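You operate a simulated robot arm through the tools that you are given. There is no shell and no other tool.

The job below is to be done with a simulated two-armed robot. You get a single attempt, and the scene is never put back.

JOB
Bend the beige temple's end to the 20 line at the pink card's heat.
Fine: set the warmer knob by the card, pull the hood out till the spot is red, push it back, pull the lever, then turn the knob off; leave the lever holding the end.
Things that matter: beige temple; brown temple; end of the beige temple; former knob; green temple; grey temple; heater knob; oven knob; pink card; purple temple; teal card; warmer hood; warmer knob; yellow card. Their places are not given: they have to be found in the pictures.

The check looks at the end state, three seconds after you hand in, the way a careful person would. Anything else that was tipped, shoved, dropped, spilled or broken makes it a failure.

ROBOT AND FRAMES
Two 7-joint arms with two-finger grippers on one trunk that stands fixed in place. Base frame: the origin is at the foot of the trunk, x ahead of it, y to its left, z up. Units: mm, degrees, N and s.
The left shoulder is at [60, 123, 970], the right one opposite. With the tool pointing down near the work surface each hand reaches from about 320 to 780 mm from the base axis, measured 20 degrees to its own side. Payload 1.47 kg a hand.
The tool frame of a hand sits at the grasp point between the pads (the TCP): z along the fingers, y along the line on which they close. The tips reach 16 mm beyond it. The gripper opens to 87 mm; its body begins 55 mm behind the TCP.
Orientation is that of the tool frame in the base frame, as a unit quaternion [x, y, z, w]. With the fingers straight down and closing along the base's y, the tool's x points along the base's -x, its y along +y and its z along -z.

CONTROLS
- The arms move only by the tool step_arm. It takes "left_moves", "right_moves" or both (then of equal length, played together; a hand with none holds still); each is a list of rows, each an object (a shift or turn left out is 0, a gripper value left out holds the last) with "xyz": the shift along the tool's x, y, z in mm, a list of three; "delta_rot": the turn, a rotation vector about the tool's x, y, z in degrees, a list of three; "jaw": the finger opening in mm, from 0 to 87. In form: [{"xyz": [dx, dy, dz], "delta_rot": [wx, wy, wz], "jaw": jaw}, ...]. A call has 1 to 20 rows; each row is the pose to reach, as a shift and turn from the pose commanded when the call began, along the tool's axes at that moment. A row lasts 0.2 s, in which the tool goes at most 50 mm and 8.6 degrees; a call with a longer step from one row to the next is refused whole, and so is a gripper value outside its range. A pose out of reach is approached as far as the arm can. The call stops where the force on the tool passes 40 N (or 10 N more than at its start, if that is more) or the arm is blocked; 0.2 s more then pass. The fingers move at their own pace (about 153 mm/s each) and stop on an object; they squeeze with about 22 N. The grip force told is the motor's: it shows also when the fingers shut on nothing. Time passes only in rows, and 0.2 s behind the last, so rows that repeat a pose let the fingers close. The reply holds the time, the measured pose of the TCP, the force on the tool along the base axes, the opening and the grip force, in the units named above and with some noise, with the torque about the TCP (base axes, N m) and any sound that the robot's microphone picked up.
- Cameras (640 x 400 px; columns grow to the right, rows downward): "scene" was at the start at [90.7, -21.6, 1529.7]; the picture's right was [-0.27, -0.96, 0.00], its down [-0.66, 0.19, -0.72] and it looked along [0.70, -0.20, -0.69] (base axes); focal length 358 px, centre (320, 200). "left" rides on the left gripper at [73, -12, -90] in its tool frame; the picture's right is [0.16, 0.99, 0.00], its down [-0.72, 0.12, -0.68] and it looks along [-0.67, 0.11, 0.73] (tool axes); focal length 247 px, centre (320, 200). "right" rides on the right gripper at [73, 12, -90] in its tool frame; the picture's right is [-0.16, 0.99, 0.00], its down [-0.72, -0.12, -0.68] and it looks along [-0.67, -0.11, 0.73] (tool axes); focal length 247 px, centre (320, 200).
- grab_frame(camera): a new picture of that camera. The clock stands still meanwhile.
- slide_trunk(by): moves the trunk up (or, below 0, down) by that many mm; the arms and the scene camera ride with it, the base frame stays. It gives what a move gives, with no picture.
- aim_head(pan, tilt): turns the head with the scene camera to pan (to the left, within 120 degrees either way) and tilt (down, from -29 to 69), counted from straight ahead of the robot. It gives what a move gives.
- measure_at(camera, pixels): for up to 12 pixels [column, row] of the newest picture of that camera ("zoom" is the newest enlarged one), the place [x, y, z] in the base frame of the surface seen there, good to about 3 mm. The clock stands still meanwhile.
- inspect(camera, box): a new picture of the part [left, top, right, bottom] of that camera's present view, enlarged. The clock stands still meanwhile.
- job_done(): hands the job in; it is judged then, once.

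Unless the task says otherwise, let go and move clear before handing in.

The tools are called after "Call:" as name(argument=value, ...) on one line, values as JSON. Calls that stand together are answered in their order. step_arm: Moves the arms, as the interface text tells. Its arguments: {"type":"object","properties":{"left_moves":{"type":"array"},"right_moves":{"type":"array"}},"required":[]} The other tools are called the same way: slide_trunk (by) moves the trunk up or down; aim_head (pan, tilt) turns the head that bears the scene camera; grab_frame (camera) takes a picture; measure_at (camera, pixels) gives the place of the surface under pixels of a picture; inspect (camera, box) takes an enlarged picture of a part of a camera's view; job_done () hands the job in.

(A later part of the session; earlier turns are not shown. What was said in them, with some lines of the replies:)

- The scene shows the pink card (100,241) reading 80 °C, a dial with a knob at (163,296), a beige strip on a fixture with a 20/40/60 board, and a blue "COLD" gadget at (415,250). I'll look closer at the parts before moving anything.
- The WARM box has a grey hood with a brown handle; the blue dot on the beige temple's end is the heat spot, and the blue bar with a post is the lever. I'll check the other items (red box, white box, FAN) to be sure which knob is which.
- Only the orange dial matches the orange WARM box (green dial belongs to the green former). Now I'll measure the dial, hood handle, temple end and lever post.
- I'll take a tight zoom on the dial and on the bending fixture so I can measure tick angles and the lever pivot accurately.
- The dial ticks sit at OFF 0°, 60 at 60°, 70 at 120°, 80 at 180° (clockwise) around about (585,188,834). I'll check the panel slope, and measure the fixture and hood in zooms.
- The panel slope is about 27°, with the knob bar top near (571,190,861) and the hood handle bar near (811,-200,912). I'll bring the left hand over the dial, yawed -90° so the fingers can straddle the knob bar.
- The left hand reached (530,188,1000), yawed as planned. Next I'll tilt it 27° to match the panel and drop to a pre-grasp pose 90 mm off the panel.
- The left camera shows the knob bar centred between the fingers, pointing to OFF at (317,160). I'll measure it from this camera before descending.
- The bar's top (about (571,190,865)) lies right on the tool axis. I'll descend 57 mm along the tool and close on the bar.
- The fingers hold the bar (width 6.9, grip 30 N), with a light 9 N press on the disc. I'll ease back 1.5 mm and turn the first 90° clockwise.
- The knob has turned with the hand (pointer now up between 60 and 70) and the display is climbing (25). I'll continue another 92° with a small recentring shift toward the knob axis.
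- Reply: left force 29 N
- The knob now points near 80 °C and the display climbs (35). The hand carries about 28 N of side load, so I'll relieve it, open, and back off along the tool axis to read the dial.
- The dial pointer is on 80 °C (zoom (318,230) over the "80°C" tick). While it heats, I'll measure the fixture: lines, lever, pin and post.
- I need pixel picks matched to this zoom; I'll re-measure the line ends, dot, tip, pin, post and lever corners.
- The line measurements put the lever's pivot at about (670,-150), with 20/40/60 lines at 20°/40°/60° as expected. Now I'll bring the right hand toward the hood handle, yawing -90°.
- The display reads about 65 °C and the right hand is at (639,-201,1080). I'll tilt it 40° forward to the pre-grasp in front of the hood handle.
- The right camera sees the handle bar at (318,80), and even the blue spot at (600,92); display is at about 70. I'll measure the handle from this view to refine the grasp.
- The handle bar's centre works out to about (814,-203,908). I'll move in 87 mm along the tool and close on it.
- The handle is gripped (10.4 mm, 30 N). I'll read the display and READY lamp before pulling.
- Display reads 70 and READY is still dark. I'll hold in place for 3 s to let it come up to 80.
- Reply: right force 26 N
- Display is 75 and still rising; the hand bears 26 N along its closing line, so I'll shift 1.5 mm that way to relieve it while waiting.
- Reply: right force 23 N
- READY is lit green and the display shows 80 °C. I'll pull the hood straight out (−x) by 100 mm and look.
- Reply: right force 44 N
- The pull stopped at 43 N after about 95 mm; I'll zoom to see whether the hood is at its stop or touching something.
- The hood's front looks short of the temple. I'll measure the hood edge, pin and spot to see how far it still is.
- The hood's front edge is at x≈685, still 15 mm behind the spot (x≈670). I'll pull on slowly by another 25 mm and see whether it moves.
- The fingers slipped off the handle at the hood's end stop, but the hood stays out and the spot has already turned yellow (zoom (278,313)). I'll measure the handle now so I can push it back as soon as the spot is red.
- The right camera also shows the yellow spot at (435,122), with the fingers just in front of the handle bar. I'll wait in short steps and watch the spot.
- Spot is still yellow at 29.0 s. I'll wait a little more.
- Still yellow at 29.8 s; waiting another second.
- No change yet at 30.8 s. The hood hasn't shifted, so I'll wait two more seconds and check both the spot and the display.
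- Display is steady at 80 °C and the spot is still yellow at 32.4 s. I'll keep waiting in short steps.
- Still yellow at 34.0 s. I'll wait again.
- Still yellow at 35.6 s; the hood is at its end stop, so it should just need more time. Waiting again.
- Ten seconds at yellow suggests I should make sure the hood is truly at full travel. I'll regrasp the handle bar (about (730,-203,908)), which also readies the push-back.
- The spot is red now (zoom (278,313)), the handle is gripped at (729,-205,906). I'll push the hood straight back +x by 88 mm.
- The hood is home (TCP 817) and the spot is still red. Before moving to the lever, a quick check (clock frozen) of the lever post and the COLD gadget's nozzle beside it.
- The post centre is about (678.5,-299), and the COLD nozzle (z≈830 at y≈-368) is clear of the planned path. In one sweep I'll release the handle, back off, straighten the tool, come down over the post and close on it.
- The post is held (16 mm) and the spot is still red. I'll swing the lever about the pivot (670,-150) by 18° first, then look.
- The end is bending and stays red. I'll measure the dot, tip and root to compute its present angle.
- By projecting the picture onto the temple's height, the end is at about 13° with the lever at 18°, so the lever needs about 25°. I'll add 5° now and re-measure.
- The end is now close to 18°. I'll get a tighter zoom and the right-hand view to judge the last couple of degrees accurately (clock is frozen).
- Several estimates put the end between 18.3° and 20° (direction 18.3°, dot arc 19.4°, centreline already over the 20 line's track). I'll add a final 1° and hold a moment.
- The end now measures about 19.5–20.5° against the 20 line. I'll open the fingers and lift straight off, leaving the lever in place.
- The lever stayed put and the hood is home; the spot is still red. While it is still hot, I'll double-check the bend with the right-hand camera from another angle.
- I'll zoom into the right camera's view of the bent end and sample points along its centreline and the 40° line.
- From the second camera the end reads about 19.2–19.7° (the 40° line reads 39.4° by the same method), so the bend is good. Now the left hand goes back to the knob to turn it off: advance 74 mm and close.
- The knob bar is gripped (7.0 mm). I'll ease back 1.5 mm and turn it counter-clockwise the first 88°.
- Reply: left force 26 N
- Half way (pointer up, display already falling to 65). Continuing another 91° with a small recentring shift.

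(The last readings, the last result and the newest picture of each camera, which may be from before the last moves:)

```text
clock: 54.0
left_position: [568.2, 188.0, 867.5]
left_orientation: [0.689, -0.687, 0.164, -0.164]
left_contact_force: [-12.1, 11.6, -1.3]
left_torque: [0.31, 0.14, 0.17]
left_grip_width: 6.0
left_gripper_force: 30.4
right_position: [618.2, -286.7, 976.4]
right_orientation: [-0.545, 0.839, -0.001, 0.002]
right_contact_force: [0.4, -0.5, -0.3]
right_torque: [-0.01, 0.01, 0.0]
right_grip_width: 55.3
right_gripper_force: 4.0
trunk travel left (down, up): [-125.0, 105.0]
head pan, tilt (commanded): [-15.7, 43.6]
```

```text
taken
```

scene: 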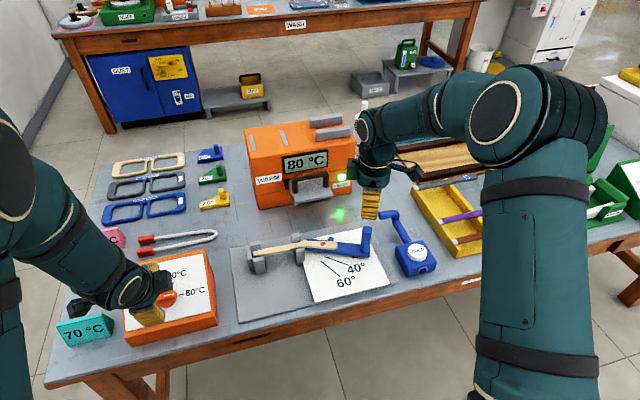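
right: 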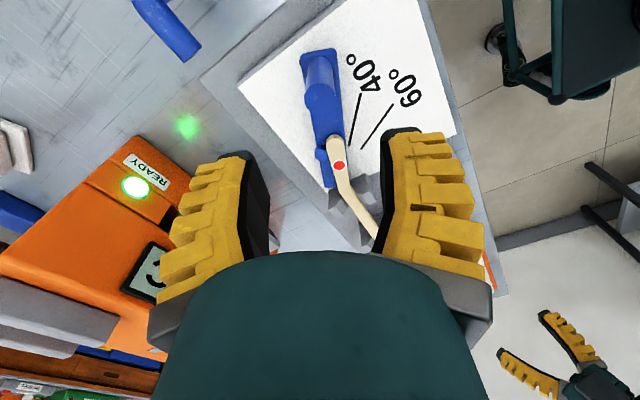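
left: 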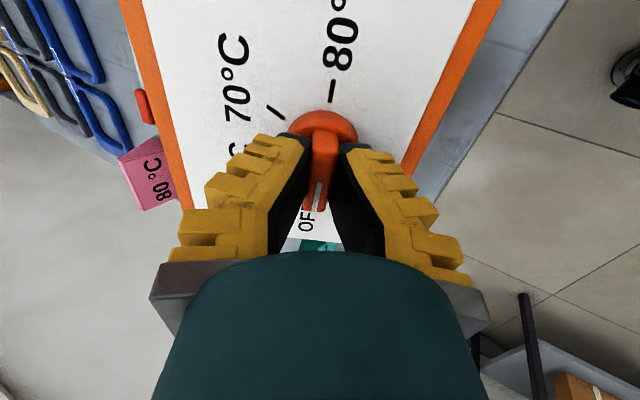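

The knob points at OFF again. I'll relieve the small side load, open, and back off to check the dial.

Call:
step_arm(left_moves=[{"xyz": [-0.8, 0.9, 0]}, {"xyz": [-0.8, 0.9, 0], "jaw": 60}, {"xyz": [-0.8, 0.9, 0], "jaw": 60}, {"xyz": [-0.8, 0.9, 0], "jaw": 60}, {"xyz": [-0.8, 0.9, -20]}, {"xyz": [-0.8, 0.9, -50]}, {"xyz": [-0.8, 0.9, -80]}])

Call:
grab_frame(camera="left")

Call:
inspect(camera="left", box=[250, 40, 390, 200])

Call:
grab_frame(camera="scene")

```text
clock: 55.6
left_position: [530.9, 187.1, 938.8]
left_orientation: [0.688, -0.687, 0.165, -0.166]
left_contact_force: [0.2, -0.2, 0.4]
left_torque: [0.0, -0.02, 0.03]
left_grip_width: 64.5
left_gripper_force: 3.2
right_position: [617.6, -286.6, 977.1]
right_orientation: [-0.545, 0.838, 0.0, 0.0]
right_contact_force: [1.6, -0.7, -0.1]
right_torque: [0.01, -0.05, 0.0]
right_grip_width: 55.4
right_gripper_force: 4.0
trunk travel left (down, up): [-125.0, 105.0]
head pan, tilt (commanded): [-15.7, 43.6]
```

```text
taken
```

left: 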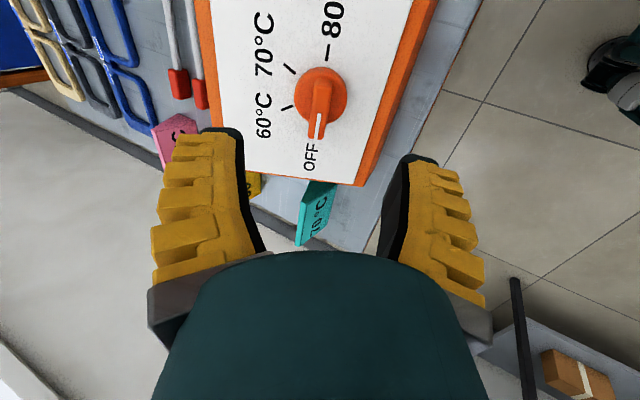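

```text
2.50 times, centred on (320, 120) of left
```

zoom: 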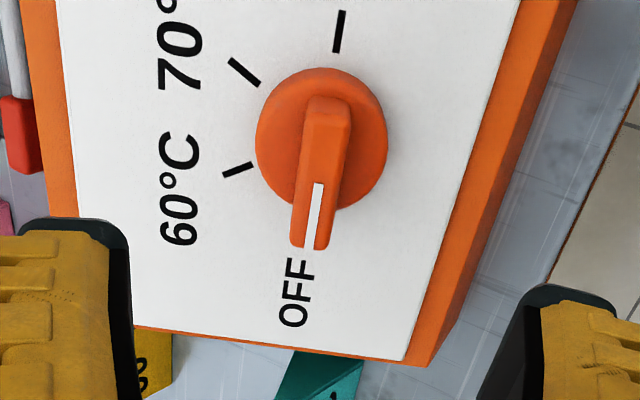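

```text
taken
```

scene: 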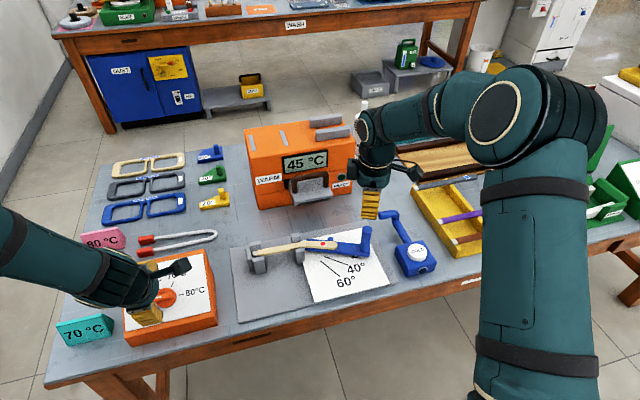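

The dial is at OFF and the display is falling (45). I'll withdraw both arms up and away and do a final inspection.

Call:
step_arm(left_moves=[{"xyz": [0, 0, -25]}, {"xyz": [0, 0, -50]}, {"xyz": [0, 0, -75]}, {"xyz": [0, 0, -100]}, {"xyz": [0, 0, -125]}, {"xyz": [0, 0, -125]}], right_moves=[{"xyz": [0, 0, -40]}, {"xyz": [0, 0, -80]}, {"xyz": [10, 22, -110]}, {"xyz": [25, 55, -125]}, {"xyz": [40, 90, -135]}, {"xyz": [40, 90, -135]}])

Call:
grab_frame(camera="scene")

Call:
inspect(camera="scene", box=[280, 200, 400, 275])

Call:
inspect(camera="scene", box=[302, 232, 342, 257])

Call:
inspect(camera="scene", box=[230, 110, 390, 220])

```text
clock: 57.0
left_position: [475.5, 188.6, 1051.1]
left_orientation: [-0.688, 0.688, -0.165, 0.163]
left_contact_force: [-0.2, 0.2, -0.7]
left_torque: [0.02, 0.02, 0.01]
left_grip_width: 64.4
left_gripper_force: 3.7
right_position: [521.6, -287.9, 1112.5]
right_orientation: [-0.544, 0.839, 0.001, -0.001]
right_contact_force: [-0.8, -0.8, 0.8]
right_torque: [-0.03, 0.04, 0.01]
right_grip_width: 55.4
right_gripper_force: 3.4
trunk travel left (down, up): [-125.0, 105.0]
head pan, tilt (commanded): [-15.7, 43.6]
```

```text
taken
```

scene: 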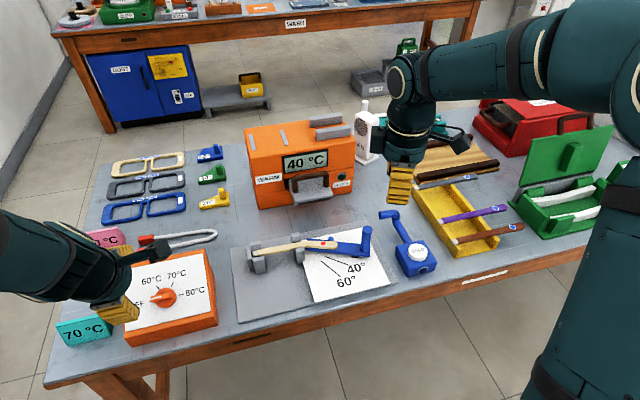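

```text
5.33 times, centred on (340, 238) of scene
```

zoom: 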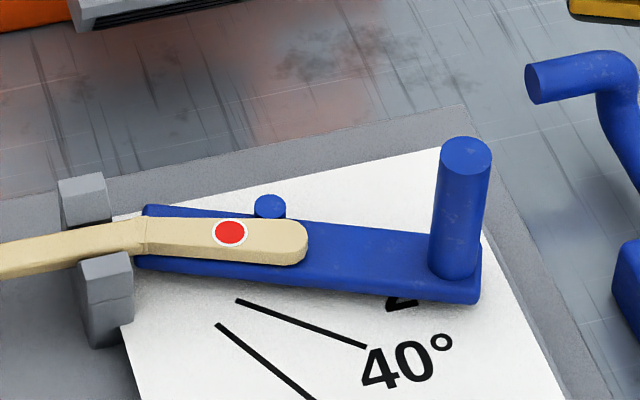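

```text
16.00 times, centred on (322, 244) of scene
```

zoom: 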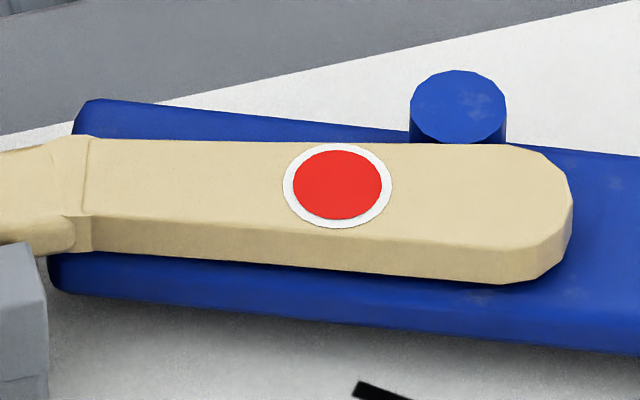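

```text
3.64 times, centred on (310, 165) of scene
```

zoom: 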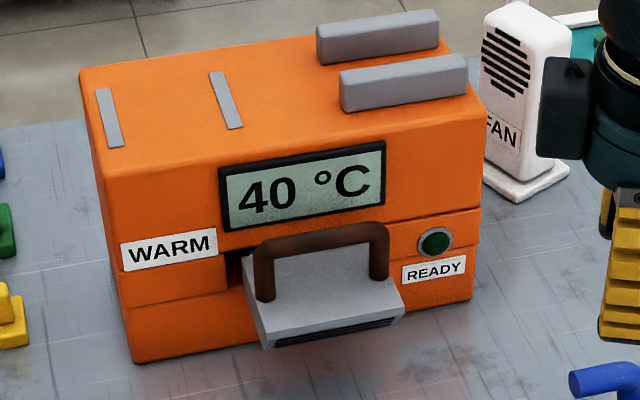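

Everything looks right: hood home, READY off, knob OFF, end under the lever's pin. The spot is still red and I want to be sure the lever isn't creeping back, so I'll wait 4 s and compare.

Call:
step_arm(right_moves=[{"xyz": [0, 0, 0]}, {"xyz": [0, 0, 0]}, {"xyz": [0, 0, 0]}, {"xyz": [0, 0, 0]}, {"xyz": [0, 0, 0]}, {"xyz": [0, 0, 0]}, {"xyz": [0, 0, 0]}, {"xyz": [0, 0, 0]}, {"xyz": [0, 0, 0]}, {"xyz": [0, 0, 0]}, {"xyz": [0, 0, 0]}, {"xyz": [0, 0, 0]}, {"xyz": [0, 0, 0]}, {"xyz": [0, 0, 0]}, {"xyz": [0, 0, 0]}, {"xyz": [0, 0, 0]}, {"xyz": [0, 0, 0]}, {"xyz": [0, 0, 0]}, {"xyz": [0, 0, 0]}, {"xyz": [0, 0, 0]}])

Call:
inspect(camera="scene", box=[302, 232, 342, 257])

Call:
inspect(camera="scene", box=[295, 220, 375, 270])

```text
clock: 61.2
left_position: [474.8, 188.4, 1050.6]
left_orientation: [-0.687, 0.688, -0.165, 0.165]
left_contact_force: [0.1, -0.9, -0.4]
left_torque: [0.0, -0.01, 0.03]
left_grip_width: 65.0
left_gripper_force: 3.3
right_position: [521.1, -288.0, 1112.7]
right_orientation: [-0.545, 0.838, -0.001, -0.001]
right_contact_force: [-0.6, -0.5, 0.3]
right_torque: [0.01, 0.01, 0.03]
right_grip_width: 55.5
right_gripper_force: 3.5
trunk travel left (down, up): [-125.0, 105.0]
head pan, tilt (commanded): [-15.7, 43.6]
```

```text
16.00 times, centred on (322, 244) of scene
```

zoom: 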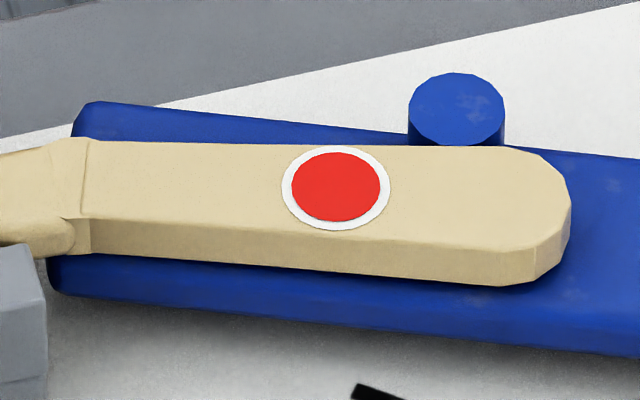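

```text
8.00 times, centred on (335, 245) of scene
```

zoom: 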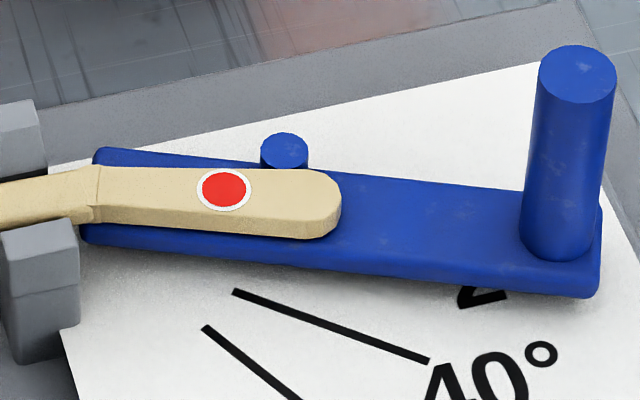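

No creep: pin and dot are where they were. For one more accurate reading of the bend, I'll look through the right-hand camera from its present pose.

Call:
grab_frame(camera="right")

Call:
grab_frame(camera="left")

```text
taken
```

right: 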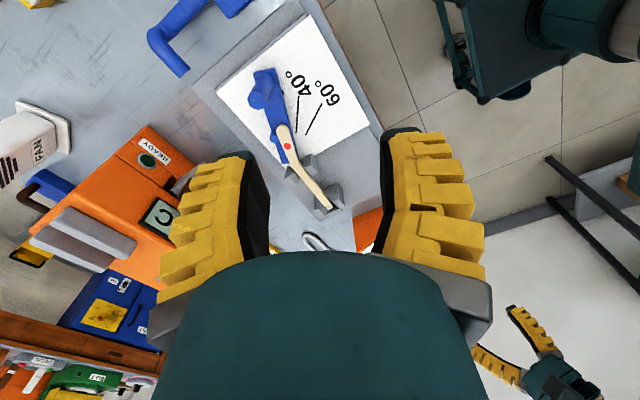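

```text
taken
```

left: 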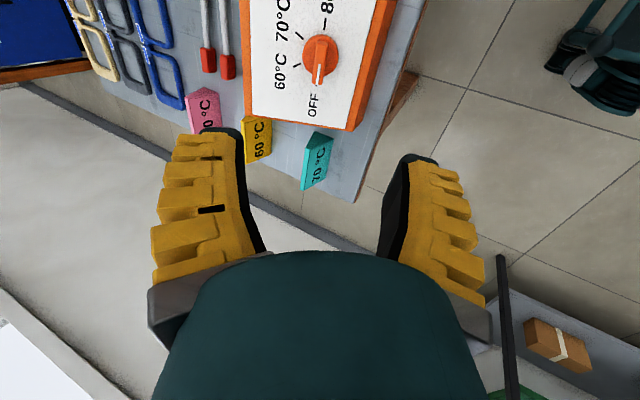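

This view shows the straight part, the bent end and the lines together; I'll zoom in on it.

Call:
inspect(camera="right", box=[264, 115, 344, 165])

Call:
inspect(camera="right", box=[270, 165, 350, 215])

```text
8.00 times, centred on (304, 140) of right
```

zoom: 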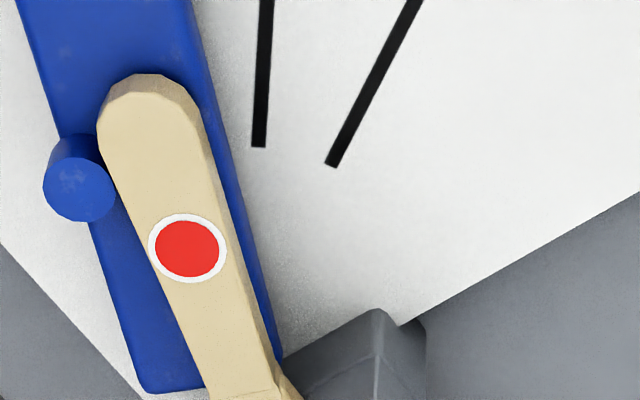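

```text
8.00 times, centred on (310, 190) of right
```

zoom: 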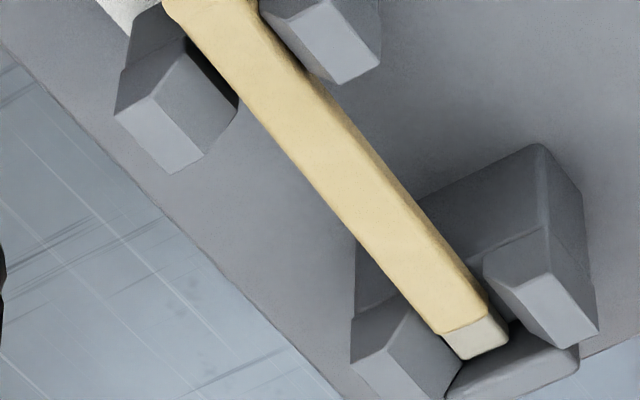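

All views agree the end sits at about 19–20° on the 20 line, with the lever's pin still against it. The hood is home, the knob is at OFF, nothing else has moved and both hands are clear, so I'm handing in.

Call:
job_done()

```text
The job is handed in.
```

I bent the beige temple's end to about 19–20° at 80 °C, the heat on the pink card, and handed the job in. The judge's result hasn't come back.

- **Heat:** I set the warmer knob to 80 and waited for READY to light. Then I pulled the hood out until the spot turned red and pushed it back.
- **Bend:** I swung the lever while the spot was red. My picture readings of the end ran from about 18 to 20.5°, mostly 19–20°.
- **Left as asked:** The lever is holding the end and did not creep over the last several seconds. The warmer knob is back at OFF, and both hands are clear.
- **Slip:** My fingers slid off the hood handle when the hood hit its end stop. The hood stayed out and I regripped it before pushing it back. I saw nothing else moved.

The spot was still red when I handed in, so the end was likely still hot under the lever.
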